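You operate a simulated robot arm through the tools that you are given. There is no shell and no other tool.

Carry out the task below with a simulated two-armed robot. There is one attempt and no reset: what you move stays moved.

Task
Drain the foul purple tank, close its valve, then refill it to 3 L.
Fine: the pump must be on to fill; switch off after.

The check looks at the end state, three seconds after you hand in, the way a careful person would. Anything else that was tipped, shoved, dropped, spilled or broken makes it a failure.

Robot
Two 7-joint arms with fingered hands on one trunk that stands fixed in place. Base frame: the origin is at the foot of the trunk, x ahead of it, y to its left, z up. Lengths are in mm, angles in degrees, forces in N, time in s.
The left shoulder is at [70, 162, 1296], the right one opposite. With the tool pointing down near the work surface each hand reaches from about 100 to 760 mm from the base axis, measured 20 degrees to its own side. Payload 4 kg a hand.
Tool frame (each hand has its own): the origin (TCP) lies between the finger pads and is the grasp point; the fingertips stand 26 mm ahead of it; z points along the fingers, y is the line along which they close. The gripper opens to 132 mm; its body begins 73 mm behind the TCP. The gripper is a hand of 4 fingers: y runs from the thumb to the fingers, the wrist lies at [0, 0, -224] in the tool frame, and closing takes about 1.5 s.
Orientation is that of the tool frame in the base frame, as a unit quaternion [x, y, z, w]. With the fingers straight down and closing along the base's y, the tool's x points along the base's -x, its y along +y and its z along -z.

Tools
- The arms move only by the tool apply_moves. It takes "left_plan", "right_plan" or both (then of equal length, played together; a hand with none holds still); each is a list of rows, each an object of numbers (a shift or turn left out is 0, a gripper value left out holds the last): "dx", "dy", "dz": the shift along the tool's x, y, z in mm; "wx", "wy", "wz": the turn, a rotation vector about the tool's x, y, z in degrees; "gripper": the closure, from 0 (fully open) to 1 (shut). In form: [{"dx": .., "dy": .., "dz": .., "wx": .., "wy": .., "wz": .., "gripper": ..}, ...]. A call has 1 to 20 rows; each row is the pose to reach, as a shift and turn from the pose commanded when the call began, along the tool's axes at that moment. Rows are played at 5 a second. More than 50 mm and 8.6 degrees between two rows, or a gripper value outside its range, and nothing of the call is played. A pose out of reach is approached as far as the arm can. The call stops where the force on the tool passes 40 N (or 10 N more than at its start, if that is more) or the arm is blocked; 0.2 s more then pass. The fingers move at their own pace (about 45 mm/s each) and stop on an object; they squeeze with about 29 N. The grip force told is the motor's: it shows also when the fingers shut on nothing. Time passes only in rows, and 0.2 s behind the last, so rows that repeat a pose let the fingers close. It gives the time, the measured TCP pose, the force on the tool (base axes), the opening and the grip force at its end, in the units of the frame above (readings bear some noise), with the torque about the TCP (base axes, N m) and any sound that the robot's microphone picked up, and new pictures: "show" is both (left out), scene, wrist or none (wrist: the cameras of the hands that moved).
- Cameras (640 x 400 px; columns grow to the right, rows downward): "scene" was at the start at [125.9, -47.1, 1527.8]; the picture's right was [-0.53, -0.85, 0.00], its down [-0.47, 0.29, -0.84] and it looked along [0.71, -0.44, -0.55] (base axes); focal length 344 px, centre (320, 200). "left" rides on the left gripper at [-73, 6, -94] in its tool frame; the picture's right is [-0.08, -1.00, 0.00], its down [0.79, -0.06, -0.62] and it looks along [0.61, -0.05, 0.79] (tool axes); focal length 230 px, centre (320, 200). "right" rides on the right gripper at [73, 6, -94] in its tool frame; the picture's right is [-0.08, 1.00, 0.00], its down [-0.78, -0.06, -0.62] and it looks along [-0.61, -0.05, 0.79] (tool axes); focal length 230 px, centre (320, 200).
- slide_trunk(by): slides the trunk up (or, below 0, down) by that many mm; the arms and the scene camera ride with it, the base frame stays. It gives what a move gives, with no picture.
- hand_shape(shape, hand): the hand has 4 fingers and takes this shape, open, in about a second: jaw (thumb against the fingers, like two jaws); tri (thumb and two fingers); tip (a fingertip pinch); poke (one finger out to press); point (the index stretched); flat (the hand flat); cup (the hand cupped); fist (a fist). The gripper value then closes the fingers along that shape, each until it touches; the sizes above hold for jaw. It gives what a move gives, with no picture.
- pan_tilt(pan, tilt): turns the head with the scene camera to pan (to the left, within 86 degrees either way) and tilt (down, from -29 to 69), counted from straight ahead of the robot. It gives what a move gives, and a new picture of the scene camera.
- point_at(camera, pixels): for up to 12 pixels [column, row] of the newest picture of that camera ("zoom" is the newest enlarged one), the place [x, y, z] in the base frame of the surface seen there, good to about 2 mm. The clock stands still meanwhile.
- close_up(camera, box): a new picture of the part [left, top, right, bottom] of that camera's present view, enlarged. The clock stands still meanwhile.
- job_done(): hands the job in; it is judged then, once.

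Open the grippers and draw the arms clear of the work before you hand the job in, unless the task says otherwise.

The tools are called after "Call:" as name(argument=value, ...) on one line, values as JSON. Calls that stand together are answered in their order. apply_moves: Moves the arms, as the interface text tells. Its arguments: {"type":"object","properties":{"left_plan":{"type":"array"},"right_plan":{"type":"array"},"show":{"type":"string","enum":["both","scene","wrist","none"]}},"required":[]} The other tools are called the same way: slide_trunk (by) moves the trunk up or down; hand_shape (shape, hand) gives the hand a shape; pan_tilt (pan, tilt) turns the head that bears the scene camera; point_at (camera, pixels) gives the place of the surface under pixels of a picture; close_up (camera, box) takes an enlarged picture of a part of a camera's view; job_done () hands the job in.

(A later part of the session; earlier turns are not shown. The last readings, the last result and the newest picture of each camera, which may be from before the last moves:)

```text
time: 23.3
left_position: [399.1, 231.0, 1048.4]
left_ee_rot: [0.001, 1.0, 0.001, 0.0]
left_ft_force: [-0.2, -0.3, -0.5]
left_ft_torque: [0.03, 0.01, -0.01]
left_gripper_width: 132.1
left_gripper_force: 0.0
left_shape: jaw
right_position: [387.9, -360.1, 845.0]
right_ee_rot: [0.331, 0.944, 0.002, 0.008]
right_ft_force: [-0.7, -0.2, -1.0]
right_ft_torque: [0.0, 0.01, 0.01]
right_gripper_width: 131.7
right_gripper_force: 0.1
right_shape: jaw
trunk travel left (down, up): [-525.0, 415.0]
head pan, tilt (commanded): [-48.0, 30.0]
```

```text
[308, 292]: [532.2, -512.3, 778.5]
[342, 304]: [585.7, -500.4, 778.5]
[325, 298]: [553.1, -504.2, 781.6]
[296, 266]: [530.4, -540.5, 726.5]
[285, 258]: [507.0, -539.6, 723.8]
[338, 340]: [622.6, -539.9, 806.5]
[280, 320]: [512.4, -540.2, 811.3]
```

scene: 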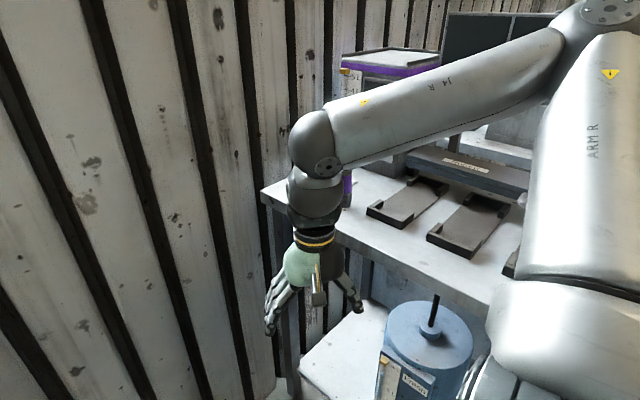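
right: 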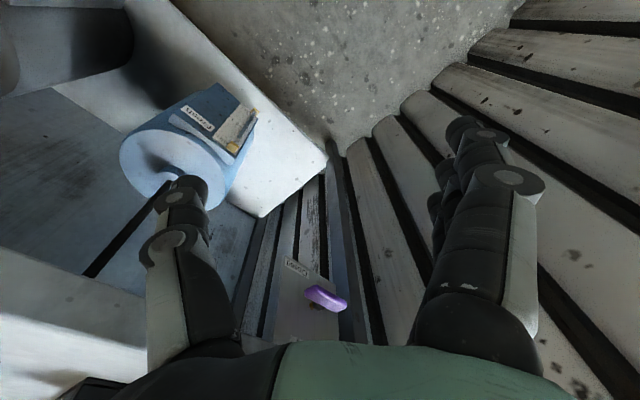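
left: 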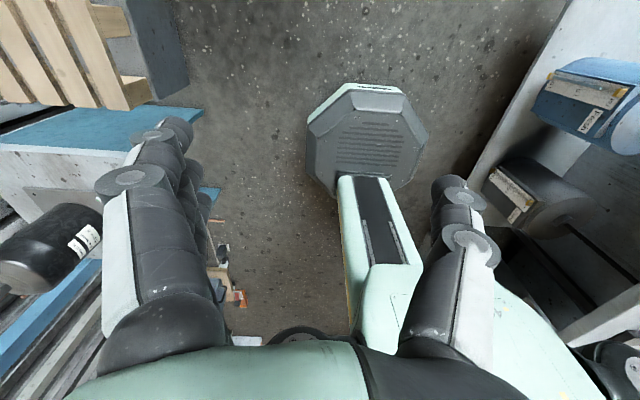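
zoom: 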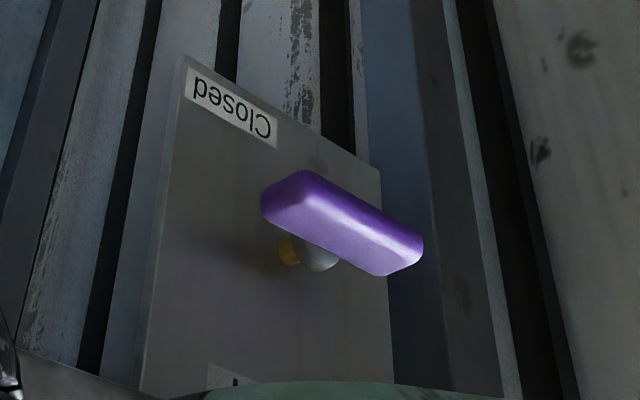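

The plate view (inverted) shows "Closed" at its lower right corner, and the start of another label at the top near (225,380) hidden by the palm. I pitch the hand up (wy −24) and lower it slightly to read the top label.

Call:
apply_moves(right_plan=[{"wy": -8, "dz": 15}, {"wy": -16, "dz": 30}, {"wy": -24, "dz": 50}], show="wrist")

Call:
close_up(camera="right", box=[220, 200, 420, 330])

```text
time: 24.1
left_position: [401.4, 230.4, 1046.9]
left_ee_rot: [0.001, 1.0, 0.0, -0.001]
left_ft_force: [0.5, -0.3, -0.2]
left_ft_torque: [-0.01, 0.04, 0.06]
left_gripper_width: 132.0
left_gripper_force: 0.1
left_shape: jaw
right_position: [400.8, -343.2, 786.7]
right_ee_rot: [0.322, 0.927, -0.075, 0.177]
right_ft_force: [0.9, 0.0, 0.2]
right_ft_torque: [-0.02, 0.09, -0.01]
right_gripper_width: 131.9
right_gripper_force: 0.0
right_shape: jaw
right hand out of reach, approached as far as the arm can: row 3
trunk travel left (down, up): [-525.0, 415.0]
head pan, tilt (commanded): [-48.0, 30.0]
```

right: 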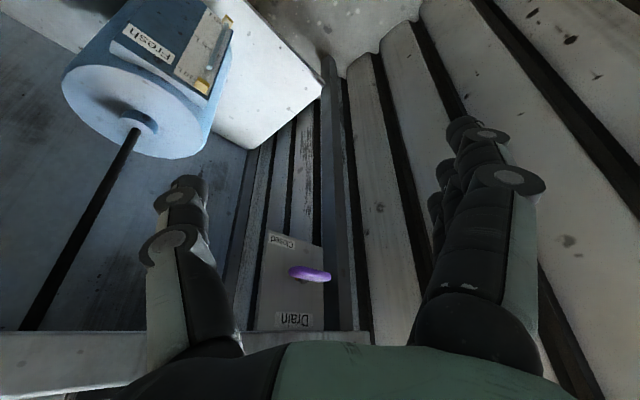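

```text
3.08 times, centred on (320, 265) of right
```

zoom: 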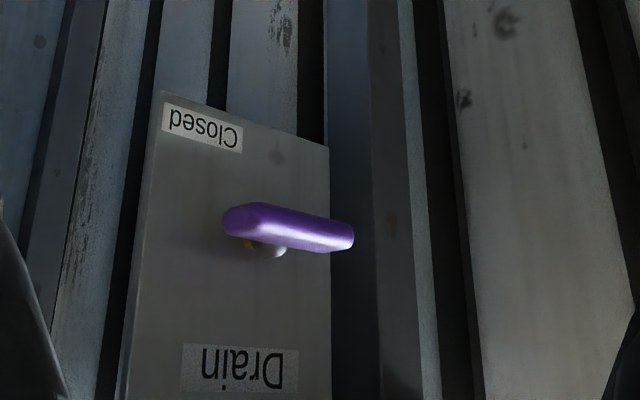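

The plate reads "Drain" on top and "Closed" at the lower right; the bar is horizontal (closed). I will push its left (+x) end down with one finger; first I set the right hand to poke and see where the fingertip is.

Call:
hand_shape(hand="right", shape="poke")

Call:
apply_moves(right_plan=[{"wy": 4, "dz": -5}, {"wy": 8, "dz": -10}], show="both")

```text
time: 25.0
left_position: [398.0, 231.3, 1047.3]
left_ee_rot: [0.001, 1.0, 0.001, -0.001]
left_ft_force: [-0.3, -0.1, -0.2]
left_ft_torque: [-0.02, -0.03, 0.03]
left_gripper_width: 131.7
left_gripper_force: 0.1
left_shape: jaw
right_position: [399.7, -343.0, 789.1]
right_ee_rot: [0.322, 0.927, -0.075, 0.176]
right_ft_force: [1.3, 0.1, -0.5]
right_ft_torque: [0.03, 0.02, -0.02]
right_gripper_width: 0.0
right_gripper_force: 0.0
right_shape: poke
trunk travel left (down, up): [-525.0, 415.0]
head pan, tilt (commanded): [-48.0, 30.0]
```

```text
time: 25.6
left_position: [398.6, 230.5, 1048.4]
left_ee_rot: [0.001, 1.0, 0.001, -0.001]
left_ft_force: [0.1, -0.7, -0.4]
left_ft_torque: [-0.02, 0.01, -0.01]
left_gripper_width: 132.0
left_gripper_force: 0.0
left_shape: jaw
right_position: [396.1, -341.3, 796.8]
right_ee_rot: [0.325, 0.938, -0.052, 0.111]
right_ft_force: [0.7, -0.1, 0.4]
right_ft_torque: [0.01, -0.02, 0.01]
right_gripper_width: 0.0
right_gripper_force: 0.1
right_shape: poke
trunk travel left (down, up): [-525.0, 415.0]
head pan, tilt (commanded): [-48.0, 30.0]
```

scene: 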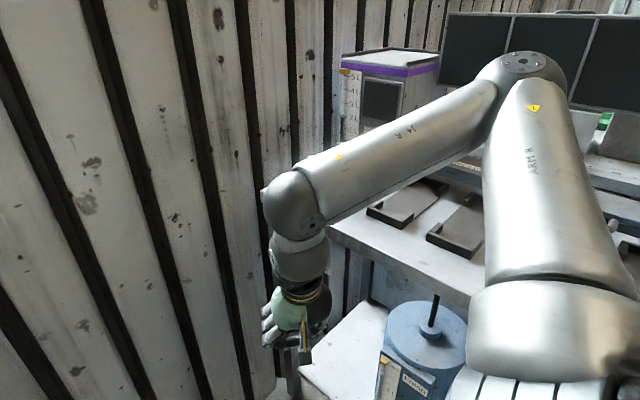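
right: 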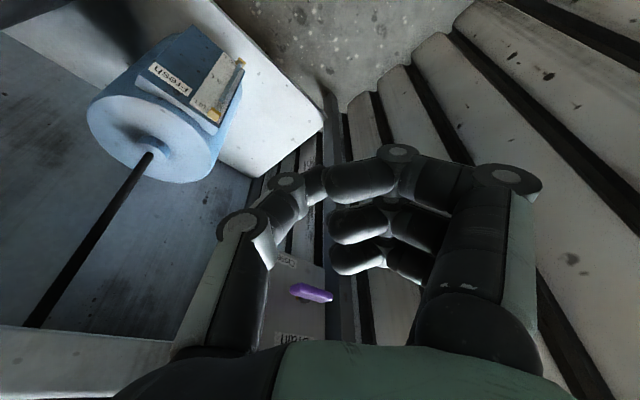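

I take close-ups of the hand shape to see which finger sticks out.

Call:
close_up(camera="right", box=[180, 110, 560, 350])

Call:
close_up(camera="scene", box=[220, 250, 380, 400])

Call:
point_at(camera="right", pixels=[[397, 152], [370, 180], [318, 185], [285, 182], [300, 205], [262, 250], [345, 222], [345, 260], [240, 225], [510, 175]])

```text
1.67 times, centred on (370, 230) of right
```

zoom: 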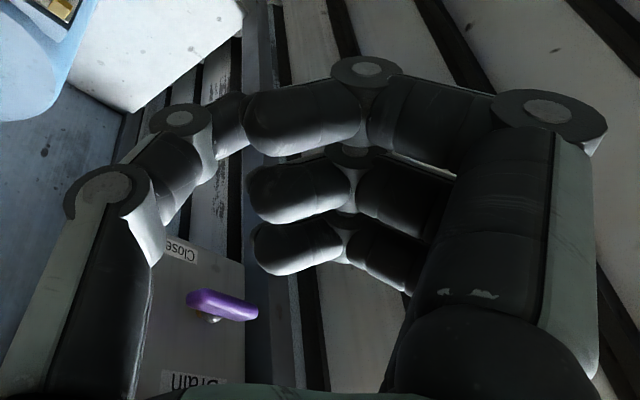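

```text
2.67 times, centred on (300, 325) of scene
```

zoom: 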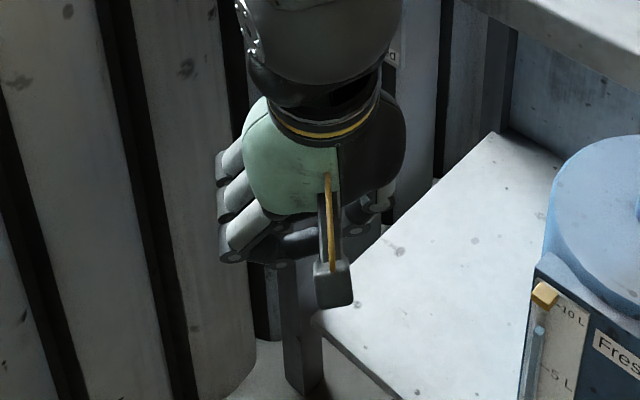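

```text
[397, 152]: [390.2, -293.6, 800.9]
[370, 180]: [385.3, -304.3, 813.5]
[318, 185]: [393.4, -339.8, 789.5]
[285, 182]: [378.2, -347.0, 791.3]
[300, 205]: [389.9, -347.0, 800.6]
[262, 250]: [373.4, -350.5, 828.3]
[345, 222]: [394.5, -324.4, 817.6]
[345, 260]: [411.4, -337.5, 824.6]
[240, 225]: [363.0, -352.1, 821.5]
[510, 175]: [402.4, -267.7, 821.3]
```

The poke shape bends the index against the thumb rather than stretching it. I try the "point" shape and look.

Call:
hand_shape(hand="right", shape="point")

Call:
apply_moves(right_plan=[{"dz": -2}, {"dz": -4}], show="both")

Call:
close_up(camera="right", box=[180, 50, 600, 350])

Call:
close_up(camera="scene", box=[220, 250, 380, 400])

```text
time: 26.5
left_position: [398.8, 231.9, 1048.4]
left_ee_rot: [0.0, 1.0, 0.001, -0.001]
left_ft_force: [-0.7, 0.3, 0.3]
left_ft_torque: [0.01, 0.01, 0.0]
left_gripper_width: 132.0
left_gripper_force: 0.1
left_shape: jaw
right_position: [396.4, -341.3, 797.2]
right_ee_rot: [0.326, 0.937, -0.053, 0.112]
right_ft_force: [-0.2, -0.4, 0.0]
right_ft_torque: [0.01, 0.0, -0.02]
right_gripper_width: 126.3
right_gripper_force: 0.0
right_shape: point
trunk travel left (down, up): [-525.0, 415.0]
head pan, tilt (commanded): [-48.0, 30.0]
```

```text
time: 27.1
left_position: [397.7, 230.9, 1047.7]
left_ee_rot: [0.001, 1.0, 0.001, -0.001]
left_ft_force: [-0.2, 0.5, -0.3]
left_ft_torque: [0.01, -0.02, -0.01]
left_gripper_width: 132.0
left_gripper_force: 0.2
left_shape: jaw
right_position: [395.4, -339.5, 800.3]
right_ee_rot: [0.326, 0.937, -0.052, 0.111]
right_ft_force: [0.0, 0.2, 0.3]
right_ft_torque: [0.03, -0.02, 0.01]
right_gripper_width: 126.4
right_gripper_force: 0.1
right_shape: point
trunk travel left (down, up): [-525.0, 415.0]
head pan, tilt (commanded): [-48.0, 30.0]
```

scene: 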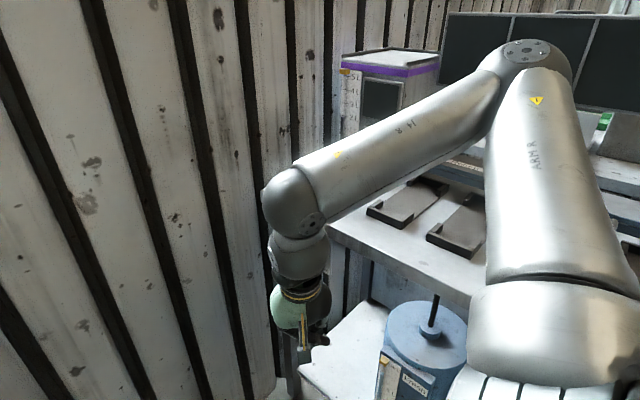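
right: 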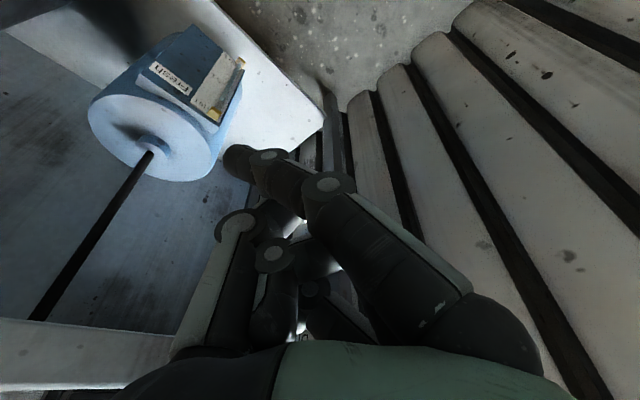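

```text
1.33 times, centred on (390, 200) of right
```

zoom: 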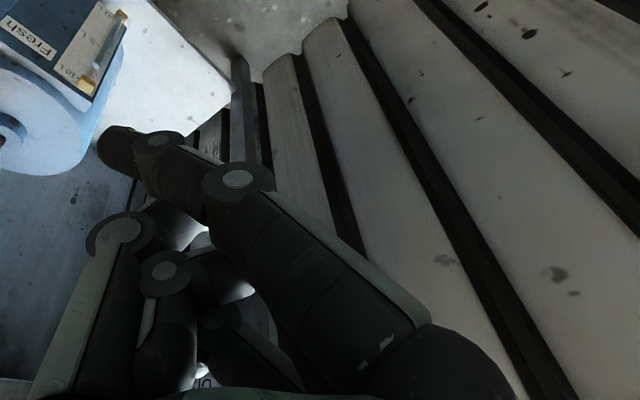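

```text
2.67 times, centred on (300, 325) of scene
```

zoom: 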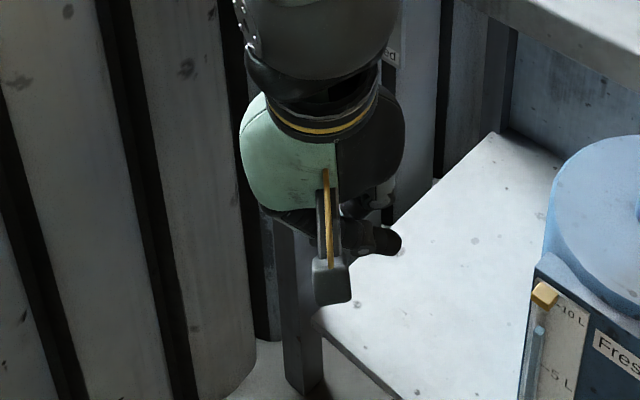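

In "point", the index is stretched with its tip at about (238,158) in the wrist image. I measure the finger points to find its place in the tool frame.

Call:
point_at(camera="right", pixels=[[232, 155], [240, 160], [245, 170], [250, 160], [268, 160], [285, 185], [330, 190], [400, 270], [480, 330]])

Call:
close_up(camera="right", box=[200, 120, 360, 220])

```text
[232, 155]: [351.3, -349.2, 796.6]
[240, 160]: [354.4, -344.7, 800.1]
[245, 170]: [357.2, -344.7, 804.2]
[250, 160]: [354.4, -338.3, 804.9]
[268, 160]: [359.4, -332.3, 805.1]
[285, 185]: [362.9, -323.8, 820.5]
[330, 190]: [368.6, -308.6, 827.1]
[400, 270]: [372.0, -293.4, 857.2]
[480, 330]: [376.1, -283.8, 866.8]
```

```text
4.00 times, centred on (280, 170) of right
```

zoom: 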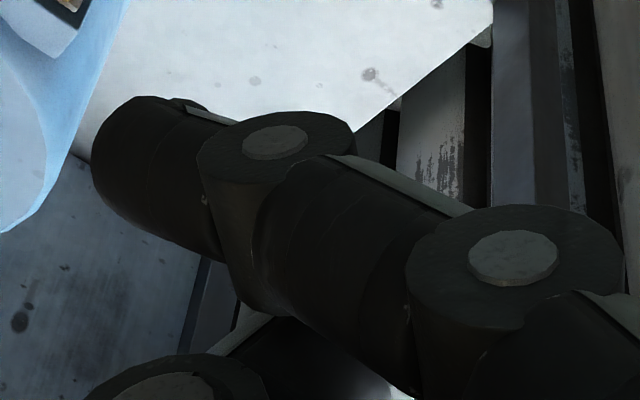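

The index tip sits at roughly (25,−38,3) in the tool frame, slanting toward the thumb side, which suits reaching under the bench edge with the palm vertical. I reorient to straight down without yaw at about [500,-440,870].

Call:
apply_moves(right_plan=[{"dx": -31.3, "dy": -2.9, "dz": -6.5, "wx": -1.22, "wy": 2.6, "wz": -7.66}, {"dx": -62.7, "dy": -5.8, "dz": -13, "wx": -2.44, "wy": 5.2, "wz": -15.3}, {"dx": -94, "dy": -8.7, "dz": -19.5, "wx": -3.66, "wy": 7.8, "wz": -23}, {"dx": -125.4, "dy": -11.6, "dz": -26, "wx": -4.88, "wy": 10.4, "wz": -30.6}, {"dx": -156.7, "dy": -14.5, "dz": -32.5, "wx": -6.1, "wy": 13, "wz": -38.3}], show="both")

```text
time: 28.3
left_position: [399.8, 233.0, 1047.4]
left_ee_rot: [0.001, 1.0, 0.001, -0.001]
left_ft_force: [-0.2, 0.4, 0.7]
left_ft_torque: [0.0, 0.0, 0.02]
left_gripper_width: 131.8
left_gripper_force: 0.0
left_shape: jaw
right_position: [503.0, -440.3, 869.6]
right_ee_rot: [-0.001, 1.0, -0.001, -0.001]
right_ft_force: [1.2, 0.1, 0.1]
right_ft_torque: [0.01, -0.01, -0.01]
right_gripper_width: 125.9
right_gripper_force: 0.0
right_shape: point
trunk travel left (down, up): [-525.0, 415.0]
head pan, tilt (commanded): [-48.0, 30.0]
```

scene: 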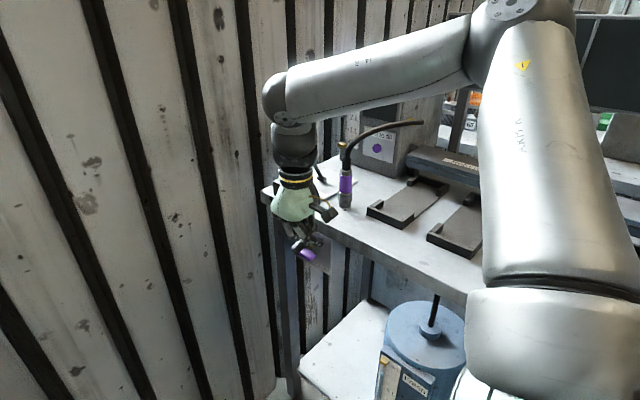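
right: 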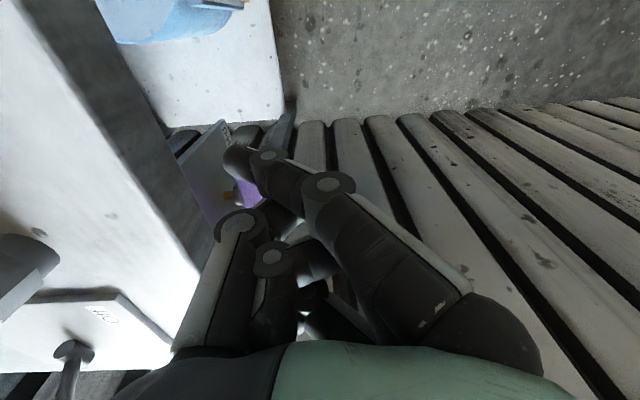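

The hand is straight down at [503,-440,870], tip at (238,158). I measure the tip and thumb now for calibration.

Call:
point_at(camera="right", pixels=[[232, 155], [240, 160], [246, 175], [236, 150], [238, 225], [222, 235], [205, 300], [272, 255], [252, 195], [270, 232]])

Call:
close_up(camera="scene", box=[240, 160, 400, 290])

```text
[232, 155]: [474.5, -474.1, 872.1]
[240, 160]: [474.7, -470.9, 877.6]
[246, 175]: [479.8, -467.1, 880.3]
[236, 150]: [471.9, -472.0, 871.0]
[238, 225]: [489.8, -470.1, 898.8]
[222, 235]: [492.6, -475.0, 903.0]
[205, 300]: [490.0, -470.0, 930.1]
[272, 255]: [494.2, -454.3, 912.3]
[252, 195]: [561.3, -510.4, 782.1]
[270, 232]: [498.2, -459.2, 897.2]
```

```text
3.08 times, centred on (320, 225) of scene
```

zoom: 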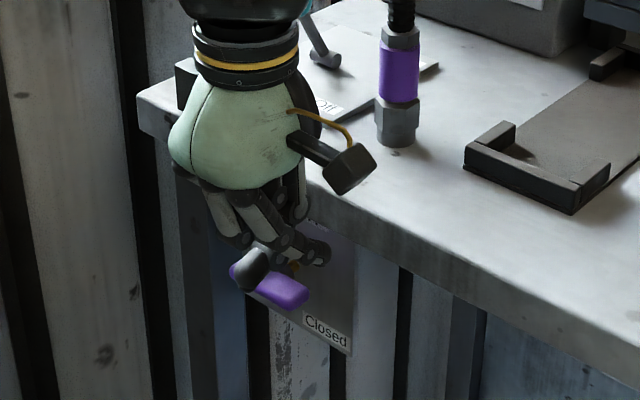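

I zoom on the handle to measure its faces precisely before pressing.

Call:
close_up(camera="scene", box=[280, 225, 344, 265])

Call:
point_at(camera="zoom", pixels=[[200, 160], [260, 200], [320, 240], [360, 270], [300, 270], [240, 230], [340, 220], [280, 180], [220, 140], [370, 300], [330, 300], [160, 190]])

```text
10.00 times, centred on (312, 245) of scene
```

zoom: 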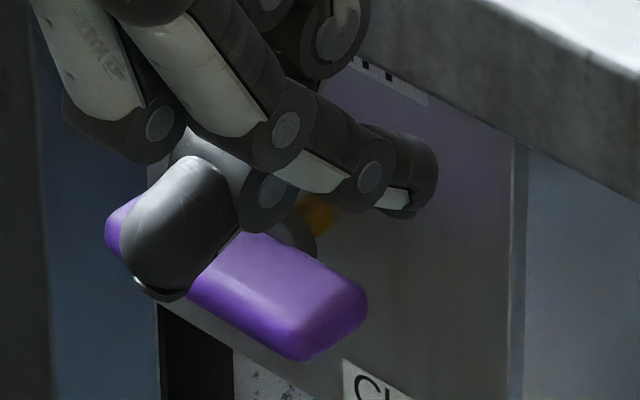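

```text
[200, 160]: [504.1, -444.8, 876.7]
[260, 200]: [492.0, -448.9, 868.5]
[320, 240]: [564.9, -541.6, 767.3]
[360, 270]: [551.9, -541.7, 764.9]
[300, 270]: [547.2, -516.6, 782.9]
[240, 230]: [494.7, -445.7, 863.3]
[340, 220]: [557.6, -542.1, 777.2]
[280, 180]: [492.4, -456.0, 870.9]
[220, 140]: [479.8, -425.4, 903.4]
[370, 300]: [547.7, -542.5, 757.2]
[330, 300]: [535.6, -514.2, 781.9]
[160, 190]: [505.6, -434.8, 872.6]
```

The bar's top face is at z≈782 with y from about −500 to −518. I move the hand over the bar's left end (TCP about [609,-468,820]) with a 10° tilt, stopping short of contact.

Call:
apply_moves(right_plan=[{"dx": -36, "wx": 3.5}, {"dx": -72, "wx": 7}, {"dx": -106, "wx": 10, "dy": -5}, {"dx": -106, "wx": 10, "dy": -28}, {"dx": -106, "wx": 10, "dy": -28, "dz": 25}, {"dx": -106, "wx": 10, "dy": -28, "dz": 50}], show="both")

Call:
close_up(camera="scene", box=[260, 190, 388, 270])

Call:
close_up(camera="right", box=[160, 100, 360, 240])

```text
time: 29.7
left_position: [398.4, 230.7, 1047.1]
left_ee_rot: [0.001, 1.0, 0.001, -0.001]
left_ft_force: [-0.9, -0.9, 0.7]
left_ft_torque: [0.01, 0.0, 0.0]
left_gripper_width: 131.7
left_gripper_force: 0.0
left_shape: jaw
right_position: [607.8, -468.2, 820.7]
right_ee_rot: [-0.001, 0.996, -0.087, 0.001]
right_ft_force: [-0.1, -0.2, -0.4]
right_ft_torque: [-0.01, 0.01, 0.04]
right_gripper_width: 126.1
right_gripper_force: 0.0
right_shape: point
trunk travel left (down, up): [-525.0, 415.0]
head pan, tilt (commanded): [-48.0, 30.0]
```

scene: 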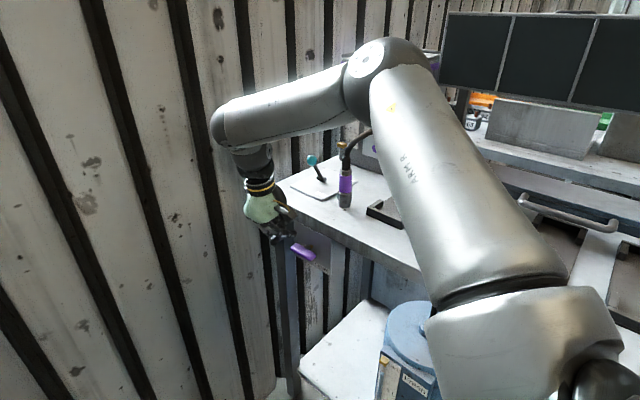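
right: 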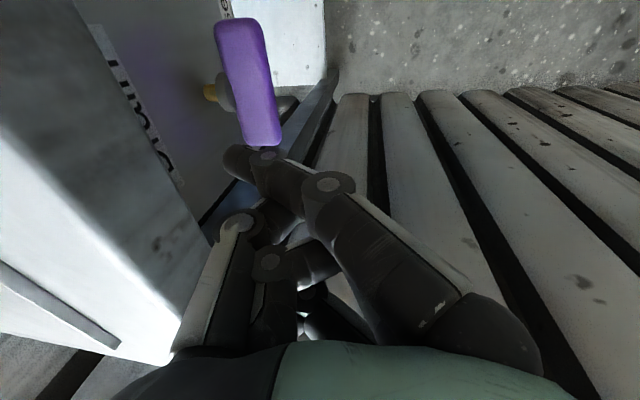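

```text
5.00 times, centred on (324, 230) of scene
```

zoom: 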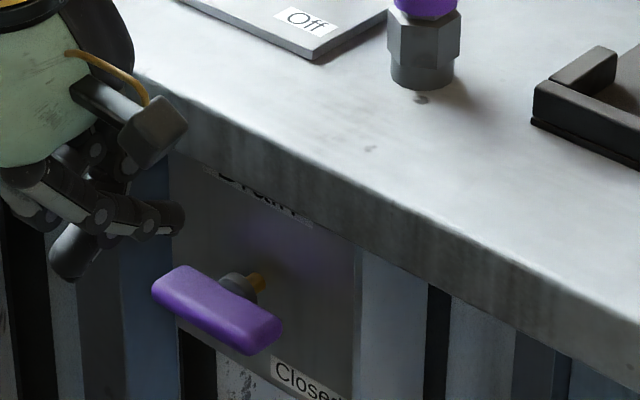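

```text
2.86 times, centred on (260, 170) of right
```

zoom: 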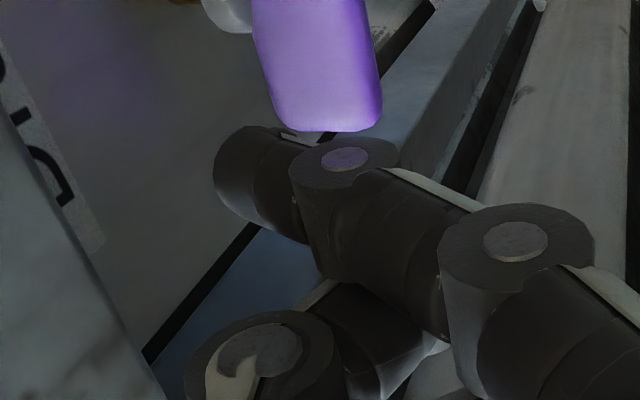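

The fingertip is at zoom (172,217) near the bar's left end. I measure both tips.

Call:
point_at(camera="scene", pixels=[[294, 234], [292, 232], [296, 233], [293, 246], [300, 251], [308, 256], [314, 255], [309, 260], [306, 251], [276, 243]])

Call:
point_at(camera="right", pixels=[[235, 155], [242, 165], [240, 150], [270, 138], [248, 140], [262, 100], [240, 60], [225, 25], [258, 25], [228, 90]])

```text
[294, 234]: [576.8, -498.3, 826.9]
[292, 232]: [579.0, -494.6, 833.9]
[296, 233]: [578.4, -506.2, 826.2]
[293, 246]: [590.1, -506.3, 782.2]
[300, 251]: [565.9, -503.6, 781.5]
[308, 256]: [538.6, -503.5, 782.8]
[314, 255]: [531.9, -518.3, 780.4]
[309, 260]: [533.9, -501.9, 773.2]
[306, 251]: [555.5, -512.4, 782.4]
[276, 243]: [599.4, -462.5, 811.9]
```

```text
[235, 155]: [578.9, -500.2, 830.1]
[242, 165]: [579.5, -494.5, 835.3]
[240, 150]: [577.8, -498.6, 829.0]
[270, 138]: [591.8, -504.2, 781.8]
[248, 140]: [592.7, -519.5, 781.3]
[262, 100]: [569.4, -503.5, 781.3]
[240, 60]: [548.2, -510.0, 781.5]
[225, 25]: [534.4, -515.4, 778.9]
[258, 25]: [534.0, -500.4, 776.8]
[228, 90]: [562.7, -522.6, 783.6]
```

The tip is centred near (585,-500,826) and the bar spans x 530–594, y −500…−522, top z 782. I now press down in small steps onto the bar's left end and watch the force.

Call:
apply_moves(right_plan=[{"dy": -2.3, "dz": 15.6}, {"dy": 0.3, "dz": 30.4}, {"dy": 2.0, "dz": 40.3}, {"dy": 2.9, "dz": 45.2}, {"dy": 3.8, "dz": 50}], show="both")

Call:
close_up(camera="scene", box=[260, 190, 388, 270])

```text
time: 30.9
left_position: [397.6, 231.2, 1048.3]
left_ee_rot: [0.001, 1.0, 0.001, -0.001]
left_ft_force: [0.7, 0.5, -0.5]
left_ft_torque: [0.0, 0.0, 0.0]
left_gripper_width: 131.7
left_gripper_force: 0.0
left_shape: jaw
right_position: [606.9, -473.3, 770.9]
right_ee_rot: [-0.001, 0.996, -0.088, 0.0]
right_ft_force: [0.3, 0.2, 0.8]
right_ft_torque: [-0.06, 0.03, 0.03]
right_gripper_width: 126.0
right_gripper_force: 0.0
right_shape: point
trunk travel left (down, up): [-525.0, 415.0]
head pan, tilt (commanded): [-48.0, 30.0]
```

scene: 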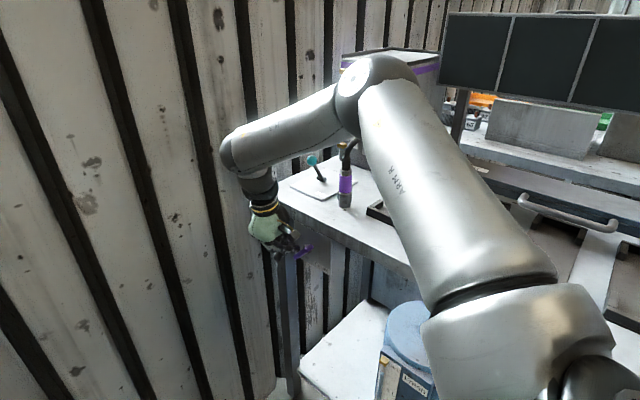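
right: 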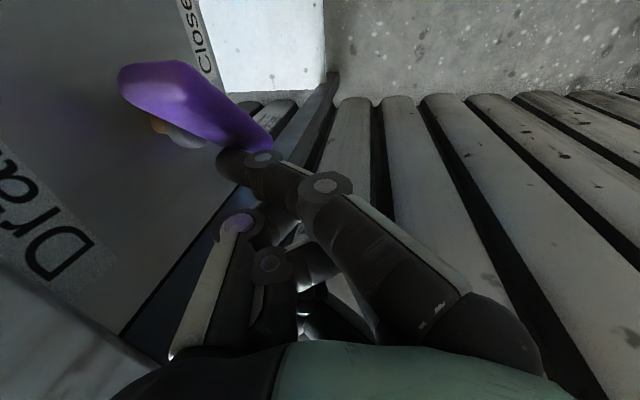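

```text
5.00 times, centred on (324, 230) of scene
```

zoom: 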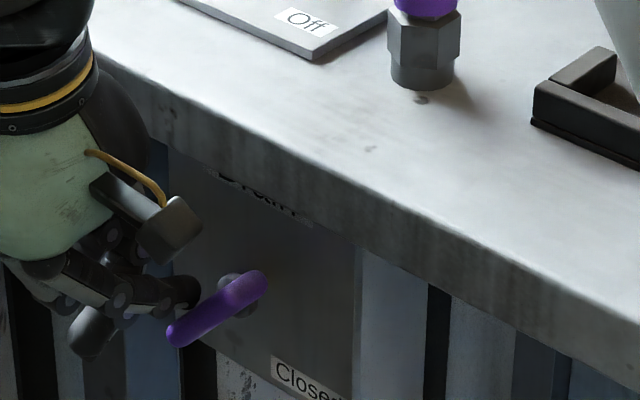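

The handle is turning counter-clockwise freely (about 45° now). I continue the arc to bring it vertical.

Call:
apply_moves(right_plan=[{"dy": 1.0, "dz": 5.9}, {"dy": 2.1, "dz": 11.8}, {"dx": 3, "dy": 3.1, "dz": 17.7}, {"dx": 8, "dy": 4.2, "dz": 23.6}, {"dx": 13, "dy": 4.7, "dz": 26.6}, {"dx": 18, "dy": 4.7, "dz": 26.6}], show="both")

Call:
close_up(camera="scene", box=[260, 190, 388, 270])

```text
time: 32.3
left_position: [402.2, 231.0, 1046.0]
left_ee_rot: [0.002, 1.0, 0.0, -0.003]
left_ft_force: [-0.6, 0.4, -1.1]
left_ft_torque: [-0.02, -0.02, -0.03]
left_gripper_width: 131.8
left_gripper_force: 0.0
left_shape: jaw
right_position: [599.5, -470.9, 745.1]
right_ee_rot: [-0.005, 0.996, -0.088, 0.006]
right_ft_force: [40.9, 1.4, 6.3]
right_ft_torque: [-0.19, 0.53, 1.35]
right_gripper_width: 126.1
right_gripper_force: 0.1
right_shape: point
trunk travel left (down, up): [-525.0, 415.0]
head pan, tilt (commanded): [-48.0, 30.0]
```

scene: 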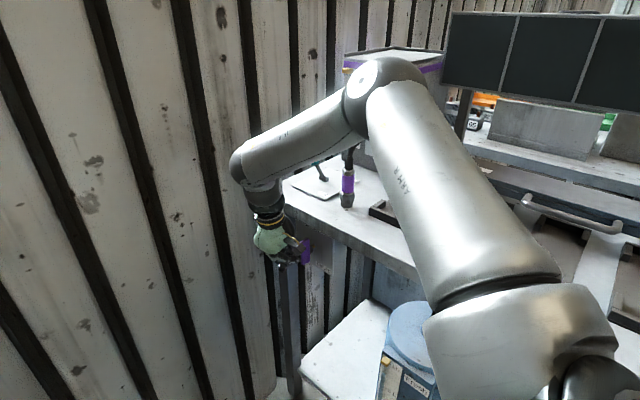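
right: 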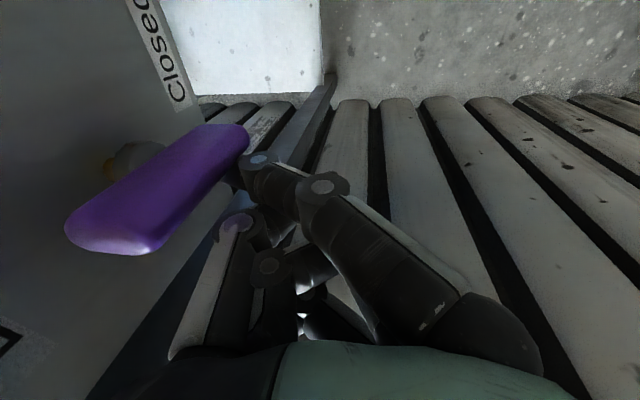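

```text
5.00 times, centred on (324, 230) of scene
```

zoom: 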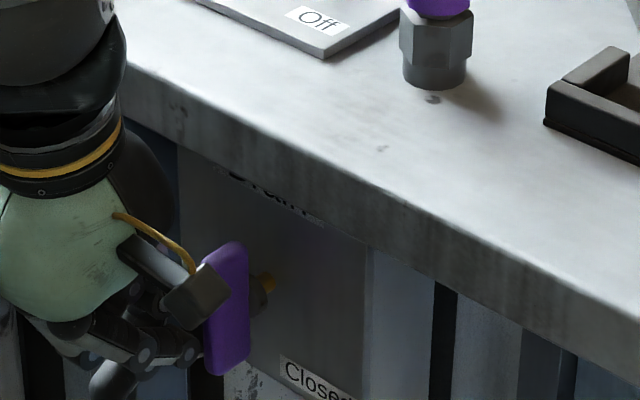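

The handle is now vertical and against its stop (41 N). I back the finger off in +x and watch the tank gauge.

Call:
apply_moves(right_plan=[{"dx": -10}, {"dx": -25}, {"dx": -35}], show="scene")

Call:
close_up(camera="scene", box=[260, 190, 388, 270])

Call:
close_up(camera="scene", box=[300, 30, 460, 190])

```text
time: 33.1
left_position: [399.0, 233.4, 1047.8]
left_ee_rot: [0.001, 1.0, 0.001, -0.001]
left_ft_force: [0.3, 0.5, 1.1]
left_ft_torque: [0.0, -0.01, -0.02]
left_gripper_width: 131.9
left_gripper_force: 0.1
left_shape: jaw
right_position: [624.8, -472.7, 744.6]
right_ee_rot: [-0.002, 0.996, -0.088, -0.002]
right_ft_force: [0.6, -1.3, 1.0]
right_ft_torque: [0.03, 0.01, -0.01]
right_gripper_width: 126.1
right_gripper_force: 0.0
right_shape: point
trunk travel left (down, up): [-525.0, 415.0]
head pan, tilt (commanded): [-48.0, 30.0]
```

scene: 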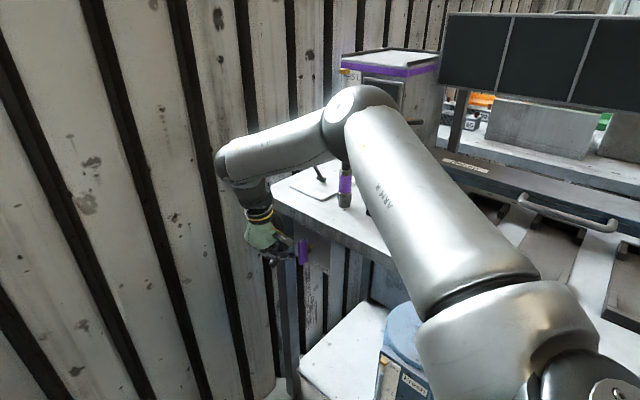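

```text
5.00 times, centred on (324, 230) of scene
```

zoom: 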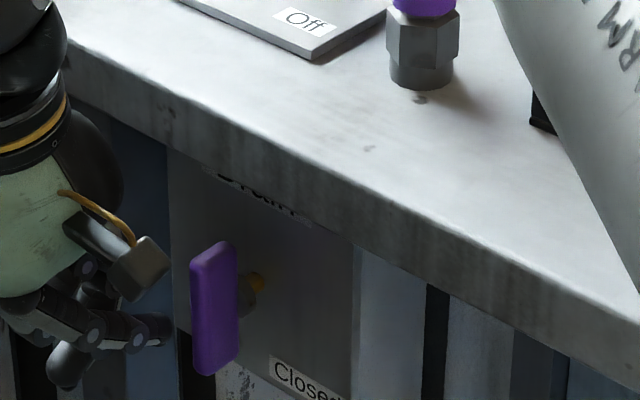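

```text
2.50 times, centred on (380, 110) of scene
```

zoom: 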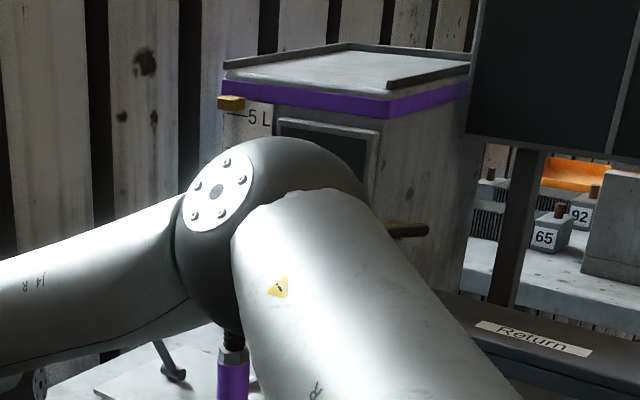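

The handle is vertical at zoom (215,305) and stays there. The elbow hides the gauge, so I draw the hand back to [425,-333,945] to read the tank level.

Call:
apply_moves(right_plan=[{"dy": 39.4, "dz": -7}, {"dy": 78.8, "dz": -13.9}, {"dx": 30, "dy": 103.1, "dz": -48.7}, {"dx": 62, "dy": 107.8, "dz": -78}, {"dx": 95, "dy": 106.6, "dz": -112}, {"dx": 128, "dy": 105.4, "dz": -146}, {"dx": 161, "dy": 104.3, "dz": -180}, {"dx": 195, "dy": 103.1, "dz": -214}], show="scene")

Call:
close_up(camera="scene", box=[300, 30, 460, 190])

```text
refused: row 3 steps farther than a row can; nothing moved
```

```text
2.50 times, centred on (380, 110) of scene
```

zoom: 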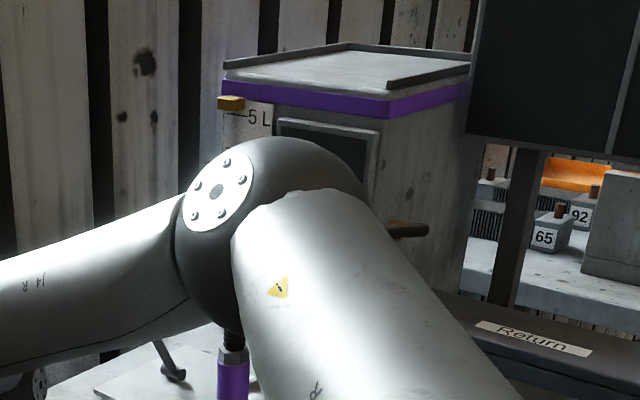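

Row 3 was too large a step; I repeat the retreat with finer steps.

Call:
apply_moves(right_plan=[{"dy": 39.4, "dz": -7}, {"dy": 78.8, "dz": -13.9}, {"dx": 20, "dy": 98, "dz": -40}, {"dx": 45, "dy": 105, "dz": -70}, {"dx": 75, "dy": 106.6, "dz": -105}, {"dx": 107, "dy": 105.4, "dz": -140}, {"dx": 140, "dy": 104.3, "dz": -175}, {"dx": 172, "dy": 103.1, "dz": -208}], show="scene")

Call:
close_up(camera="scene", box=[300, 30, 460, 190])

```text
time: 34.9
left_position: [396.8, 232.5, 1049.2]
left_ee_rot: [0.001, 1.0, 0.001, 0.0]
left_ft_force: [-0.7, -0.4, 0.3]
left_ft_torque: [0.02, 0.01, -0.02]
left_gripper_width: 132.1
left_gripper_force: 0.0
left_shape: jaw
right_position: [450.4, -337.3, 931.6]
right_ee_rot: [-0.001, 0.996, -0.089, 0.001]
right_ft_force: [-0.8, 0.5, 0.1]
right_ft_torque: [-0.01, -0.02, -0.02]
right_gripper_width: 126.1
right_gripper_force: 0.0
right_shape: point
right hand out of reach, approached as far as the arm can: row 2
trunk travel left (down, up): [-525.0, 415.0]
head pan, tilt (commanded): [-48.0, 30.0]
```

scene: 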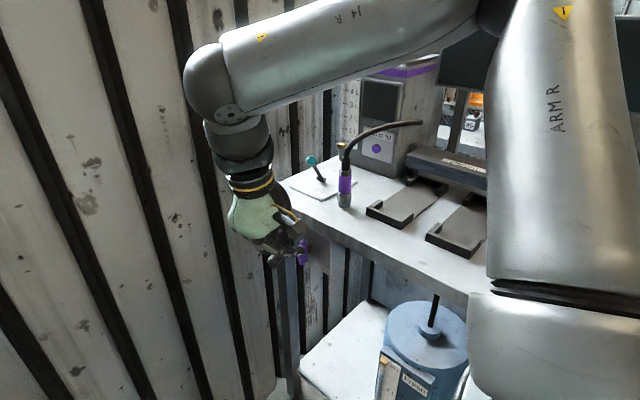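

```text
2.50 times, centred on (380, 110) of scene
```

zoom: 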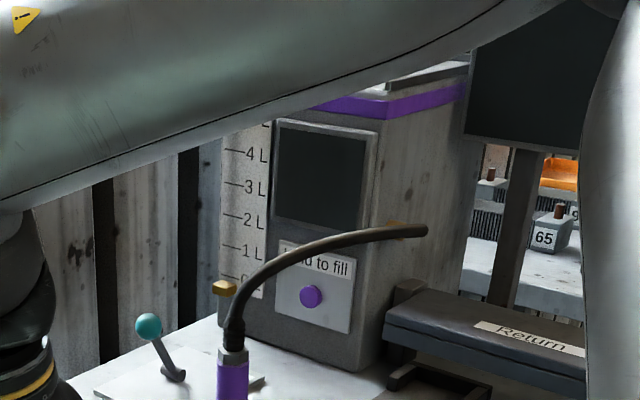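

I zoom in on the gauge to read the level now.

Call:
close_up(camera="scene", box=[372, 70, 420, 160])

Call:
close_up(camera="scene", box=[370, 70, 434, 110])

Call:
close_up(camera="scene", box=[340, 70, 420, 150])

```text
4.44 times, centred on (396, 115) of scene
```

zoom: 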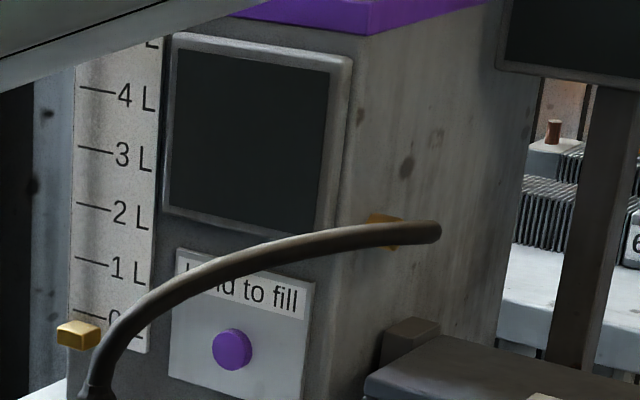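

```text
10.00 times, centred on (402, 90) of scene
```

zoom: 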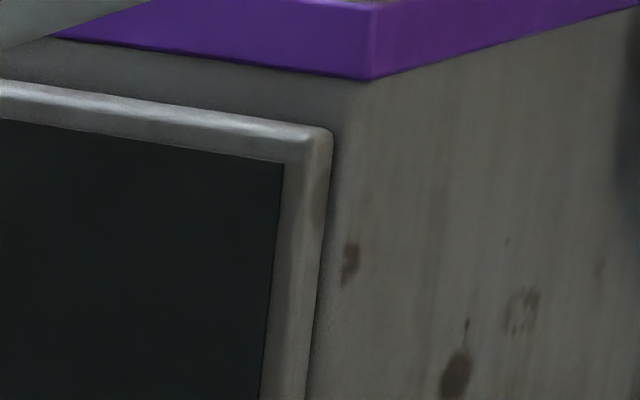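

```text
5.00 times, centred on (380, 110) of scene
```

zoom: 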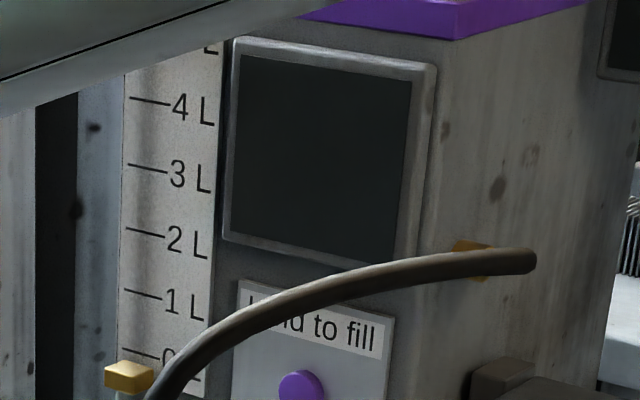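

The dark column that stood at 2 L is gone from the gauge; the tank appears drained. I cross-check with the Used drum in the left camera and zoom the gauge bottom.

Call:
close_up(camera="left", box=[460, 140, 620, 250])

Call:
close_up(camera="scene", box=[352, 110, 400, 150])

```text
3.64 times, centred on (540, 195) of left
```

zoom: 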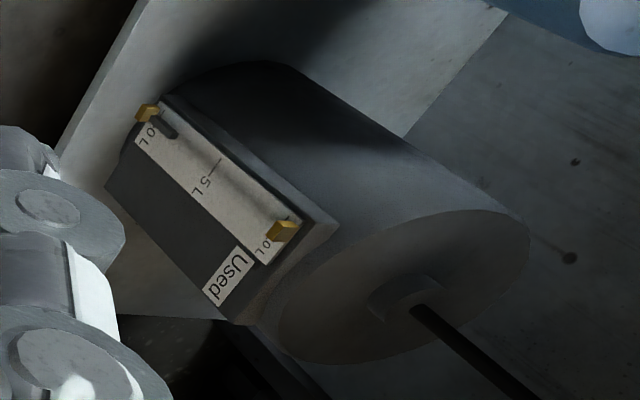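

```text
10.00 times, centred on (376, 130) of scene
```

zoom: 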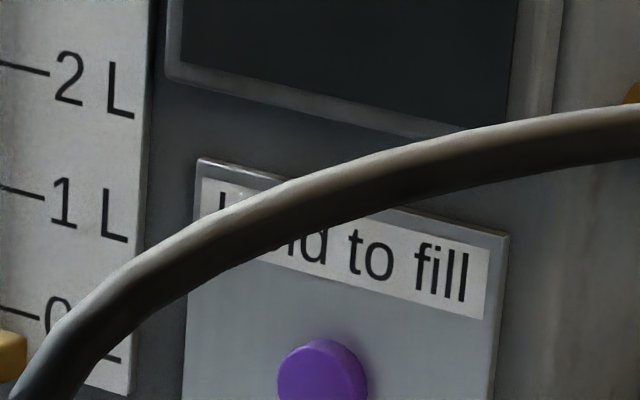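

The Used drum now shows roughly 2 L, so the tank has drained into it. I now bring the finger to the +x side of the vertical handle's upper end to turn it back to closed.

Call:
apply_moves(right_plan=[{"dx": -33, "dy": -18.1, "dz": 15.8}, {"dx": -66, "dy": -36.2, "dz": 31.6}, {"dx": -99, "dy": -54.4, "dz": 47.4}, {"dx": -132, "dy": -72.5, "dz": 63.2}, {"dx": -167, "dy": -90.7, "dz": 79}, {"dx": -167, "dy": -118, "dz": 114}, {"dx": -167, "dy": -114, "dz": 137}, {"dx": -167, "dy": -110, "dz": 160}], show="both")

Call:
close_up(camera="scene", box=[260, 190, 388, 270])

```text
time: 36.7
left_position: [400.4, 230.8, 1048.9]
left_ee_rot: [0.0, 1.0, 0.0, -0.001]
left_ft_force: [-0.3, -0.4, -0.2]
left_ft_torque: [-0.02, 0.02, 0.01]
left_gripper_width: 132.1
left_gripper_force: 0.0
left_shape: jaw
right_position: [620.1, -471.9, 792.4]
right_ee_rot: [-0.002, 0.996, -0.087, 0.001]
right_ft_force: [0.3, -0.1, -0.3]
right_ft_torque: [0.01, 0.0, -0.03]
right_gripper_width: 126.1
right_gripper_force: 0.1
right_shape: point
trunk travel left (down, up): [-525.0, 415.0]
head pan, tilt (commanded): [-48.0, 30.0]
```

scene: 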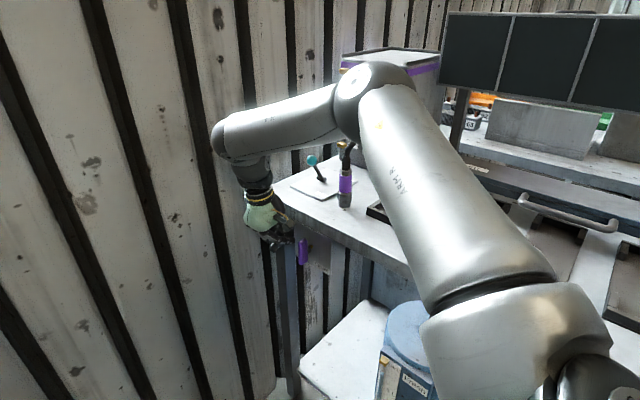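
right: 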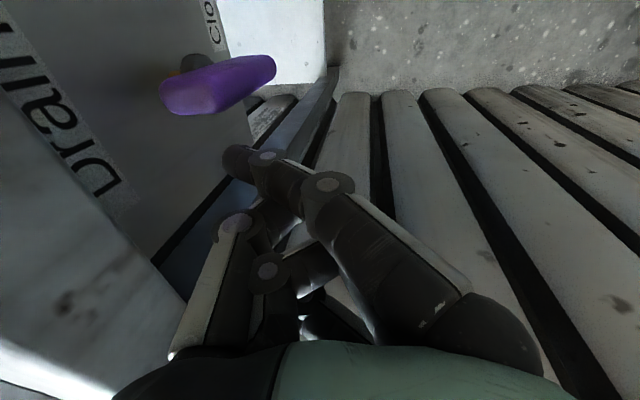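

```text
5.00 times, centred on (324, 230) of scene
```

zoom: 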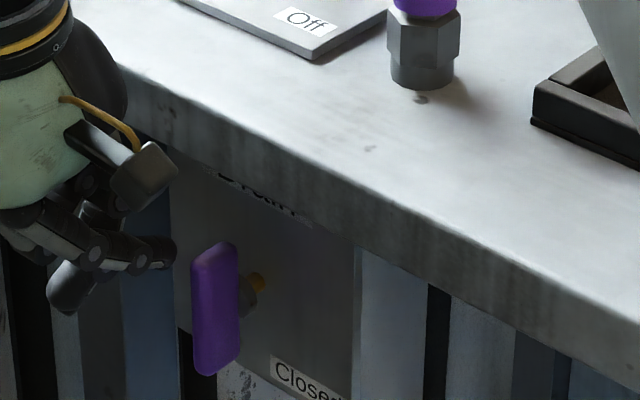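

The fingertip (zoom (160,248)) is beside the top of the handle. I now push it in −x along an arc so the top end swings to the right and down to "Closed".

Call:
apply_moves(right_plan=[{"dx": 12}, {"dx": 24, "dy": -0.2, "dz": -1}, {"dx": 34, "dy": -0.7, "dz": -4}, {"dx": 42, "dy": -1, "dz": -5.4}, {"dx": 50, "dy": -0.7, "dz": -4}, {"dx": 56, "dy": 0.2, "dz": 1}, {"dx": 59, "dy": 1, "dz": 6}, {"dx": 60, "dy": 1.7, "dz": 10}], show="both")

Call:
close_up(camera="scene", box=[260, 190, 388, 270])

```text
time: 38.5
left_position: [398.3, 231.6, 1047.0]
left_ee_rot: [0.001, 1.0, 0.001, 0.001]
left_ft_force: [-0.8, 0.6, 0.1]
left_ft_torque: [0.01, 0.0, 0.03]
left_gripper_width: 132.1
left_gripper_force: 0.1
left_shape: jaw
right_position: [559.1, -469.3, 783.6]
right_ee_rot: [-0.002, 0.996, -0.088, 0.0]
right_ft_force: [0.4, 1.2, 3.1]
right_ft_torque: [-0.13, 0.08, 0.0]
right_gripper_width: 126.2
right_gripper_force: 0.1
right_shape: point
trunk travel left (down, up): [-525.0, 415.0]
head pan, tilt (commanded): [-48.0, 30.0]
```

scene: 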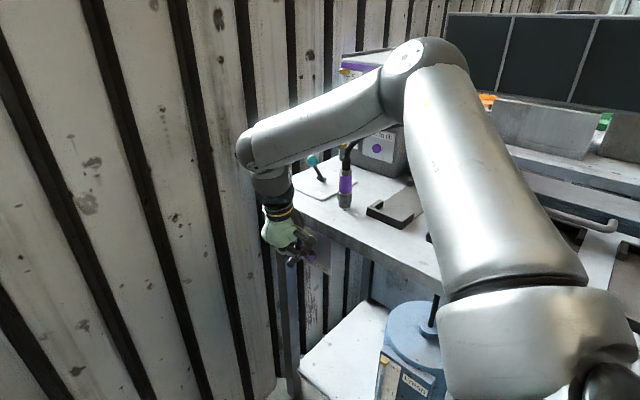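
right: 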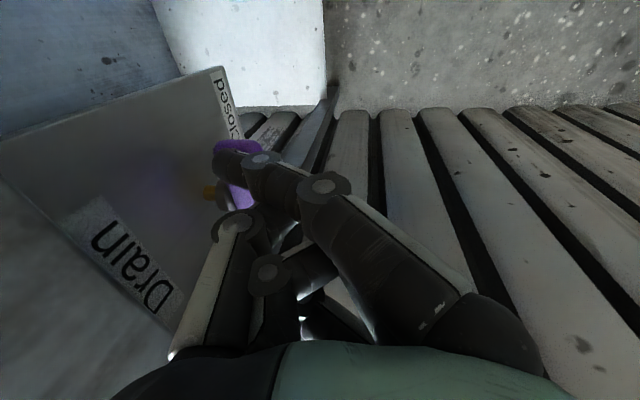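

```text
5.00 times, centred on (324, 230) of scene
```

zoom: 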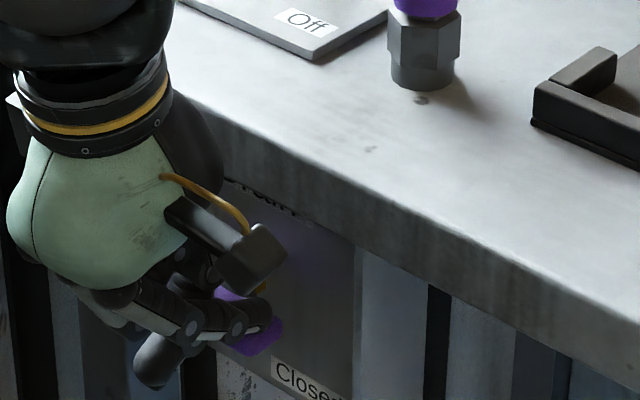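

The handle is nearly horizontal with 3 N contact. I press a few mm further down to make sure it's at its closed stop.

Call:
apply_moves(right_plan=[{"dy": 0.5, "dz": 3}, {"dy": 1.0, "dz": 6}, {"dy": 1.4, "dz": 8}], show="none")

```text
time: 39.3
left_position: [398.2, 231.7, 1048.5]
left_ee_rot: [0.0, 1.0, 0.0, -0.001]
left_ft_force: [-0.6, 0.5, 0.1]
left_ft_torque: [-0.04, 0.0, -0.02]
left_gripper_width: 131.6
left_gripper_force: 0.0
left_shape: jaw
right_position: [559.7, -469.8, 775.5]
right_ee_rot: [-0.002, 0.996, -0.088, 0.001]
right_ft_force: [0.3, 2.8, 6.9]
right_ft_torque: [-0.34, 0.14, -0.02]
right_gripper_width: 126.0
right_gripper_force: 0.1
right_shape: point
trunk travel left (down, up): [-525.0, 415.0]
head pan, tilt (commanded): [-48.0, 30.0]
```

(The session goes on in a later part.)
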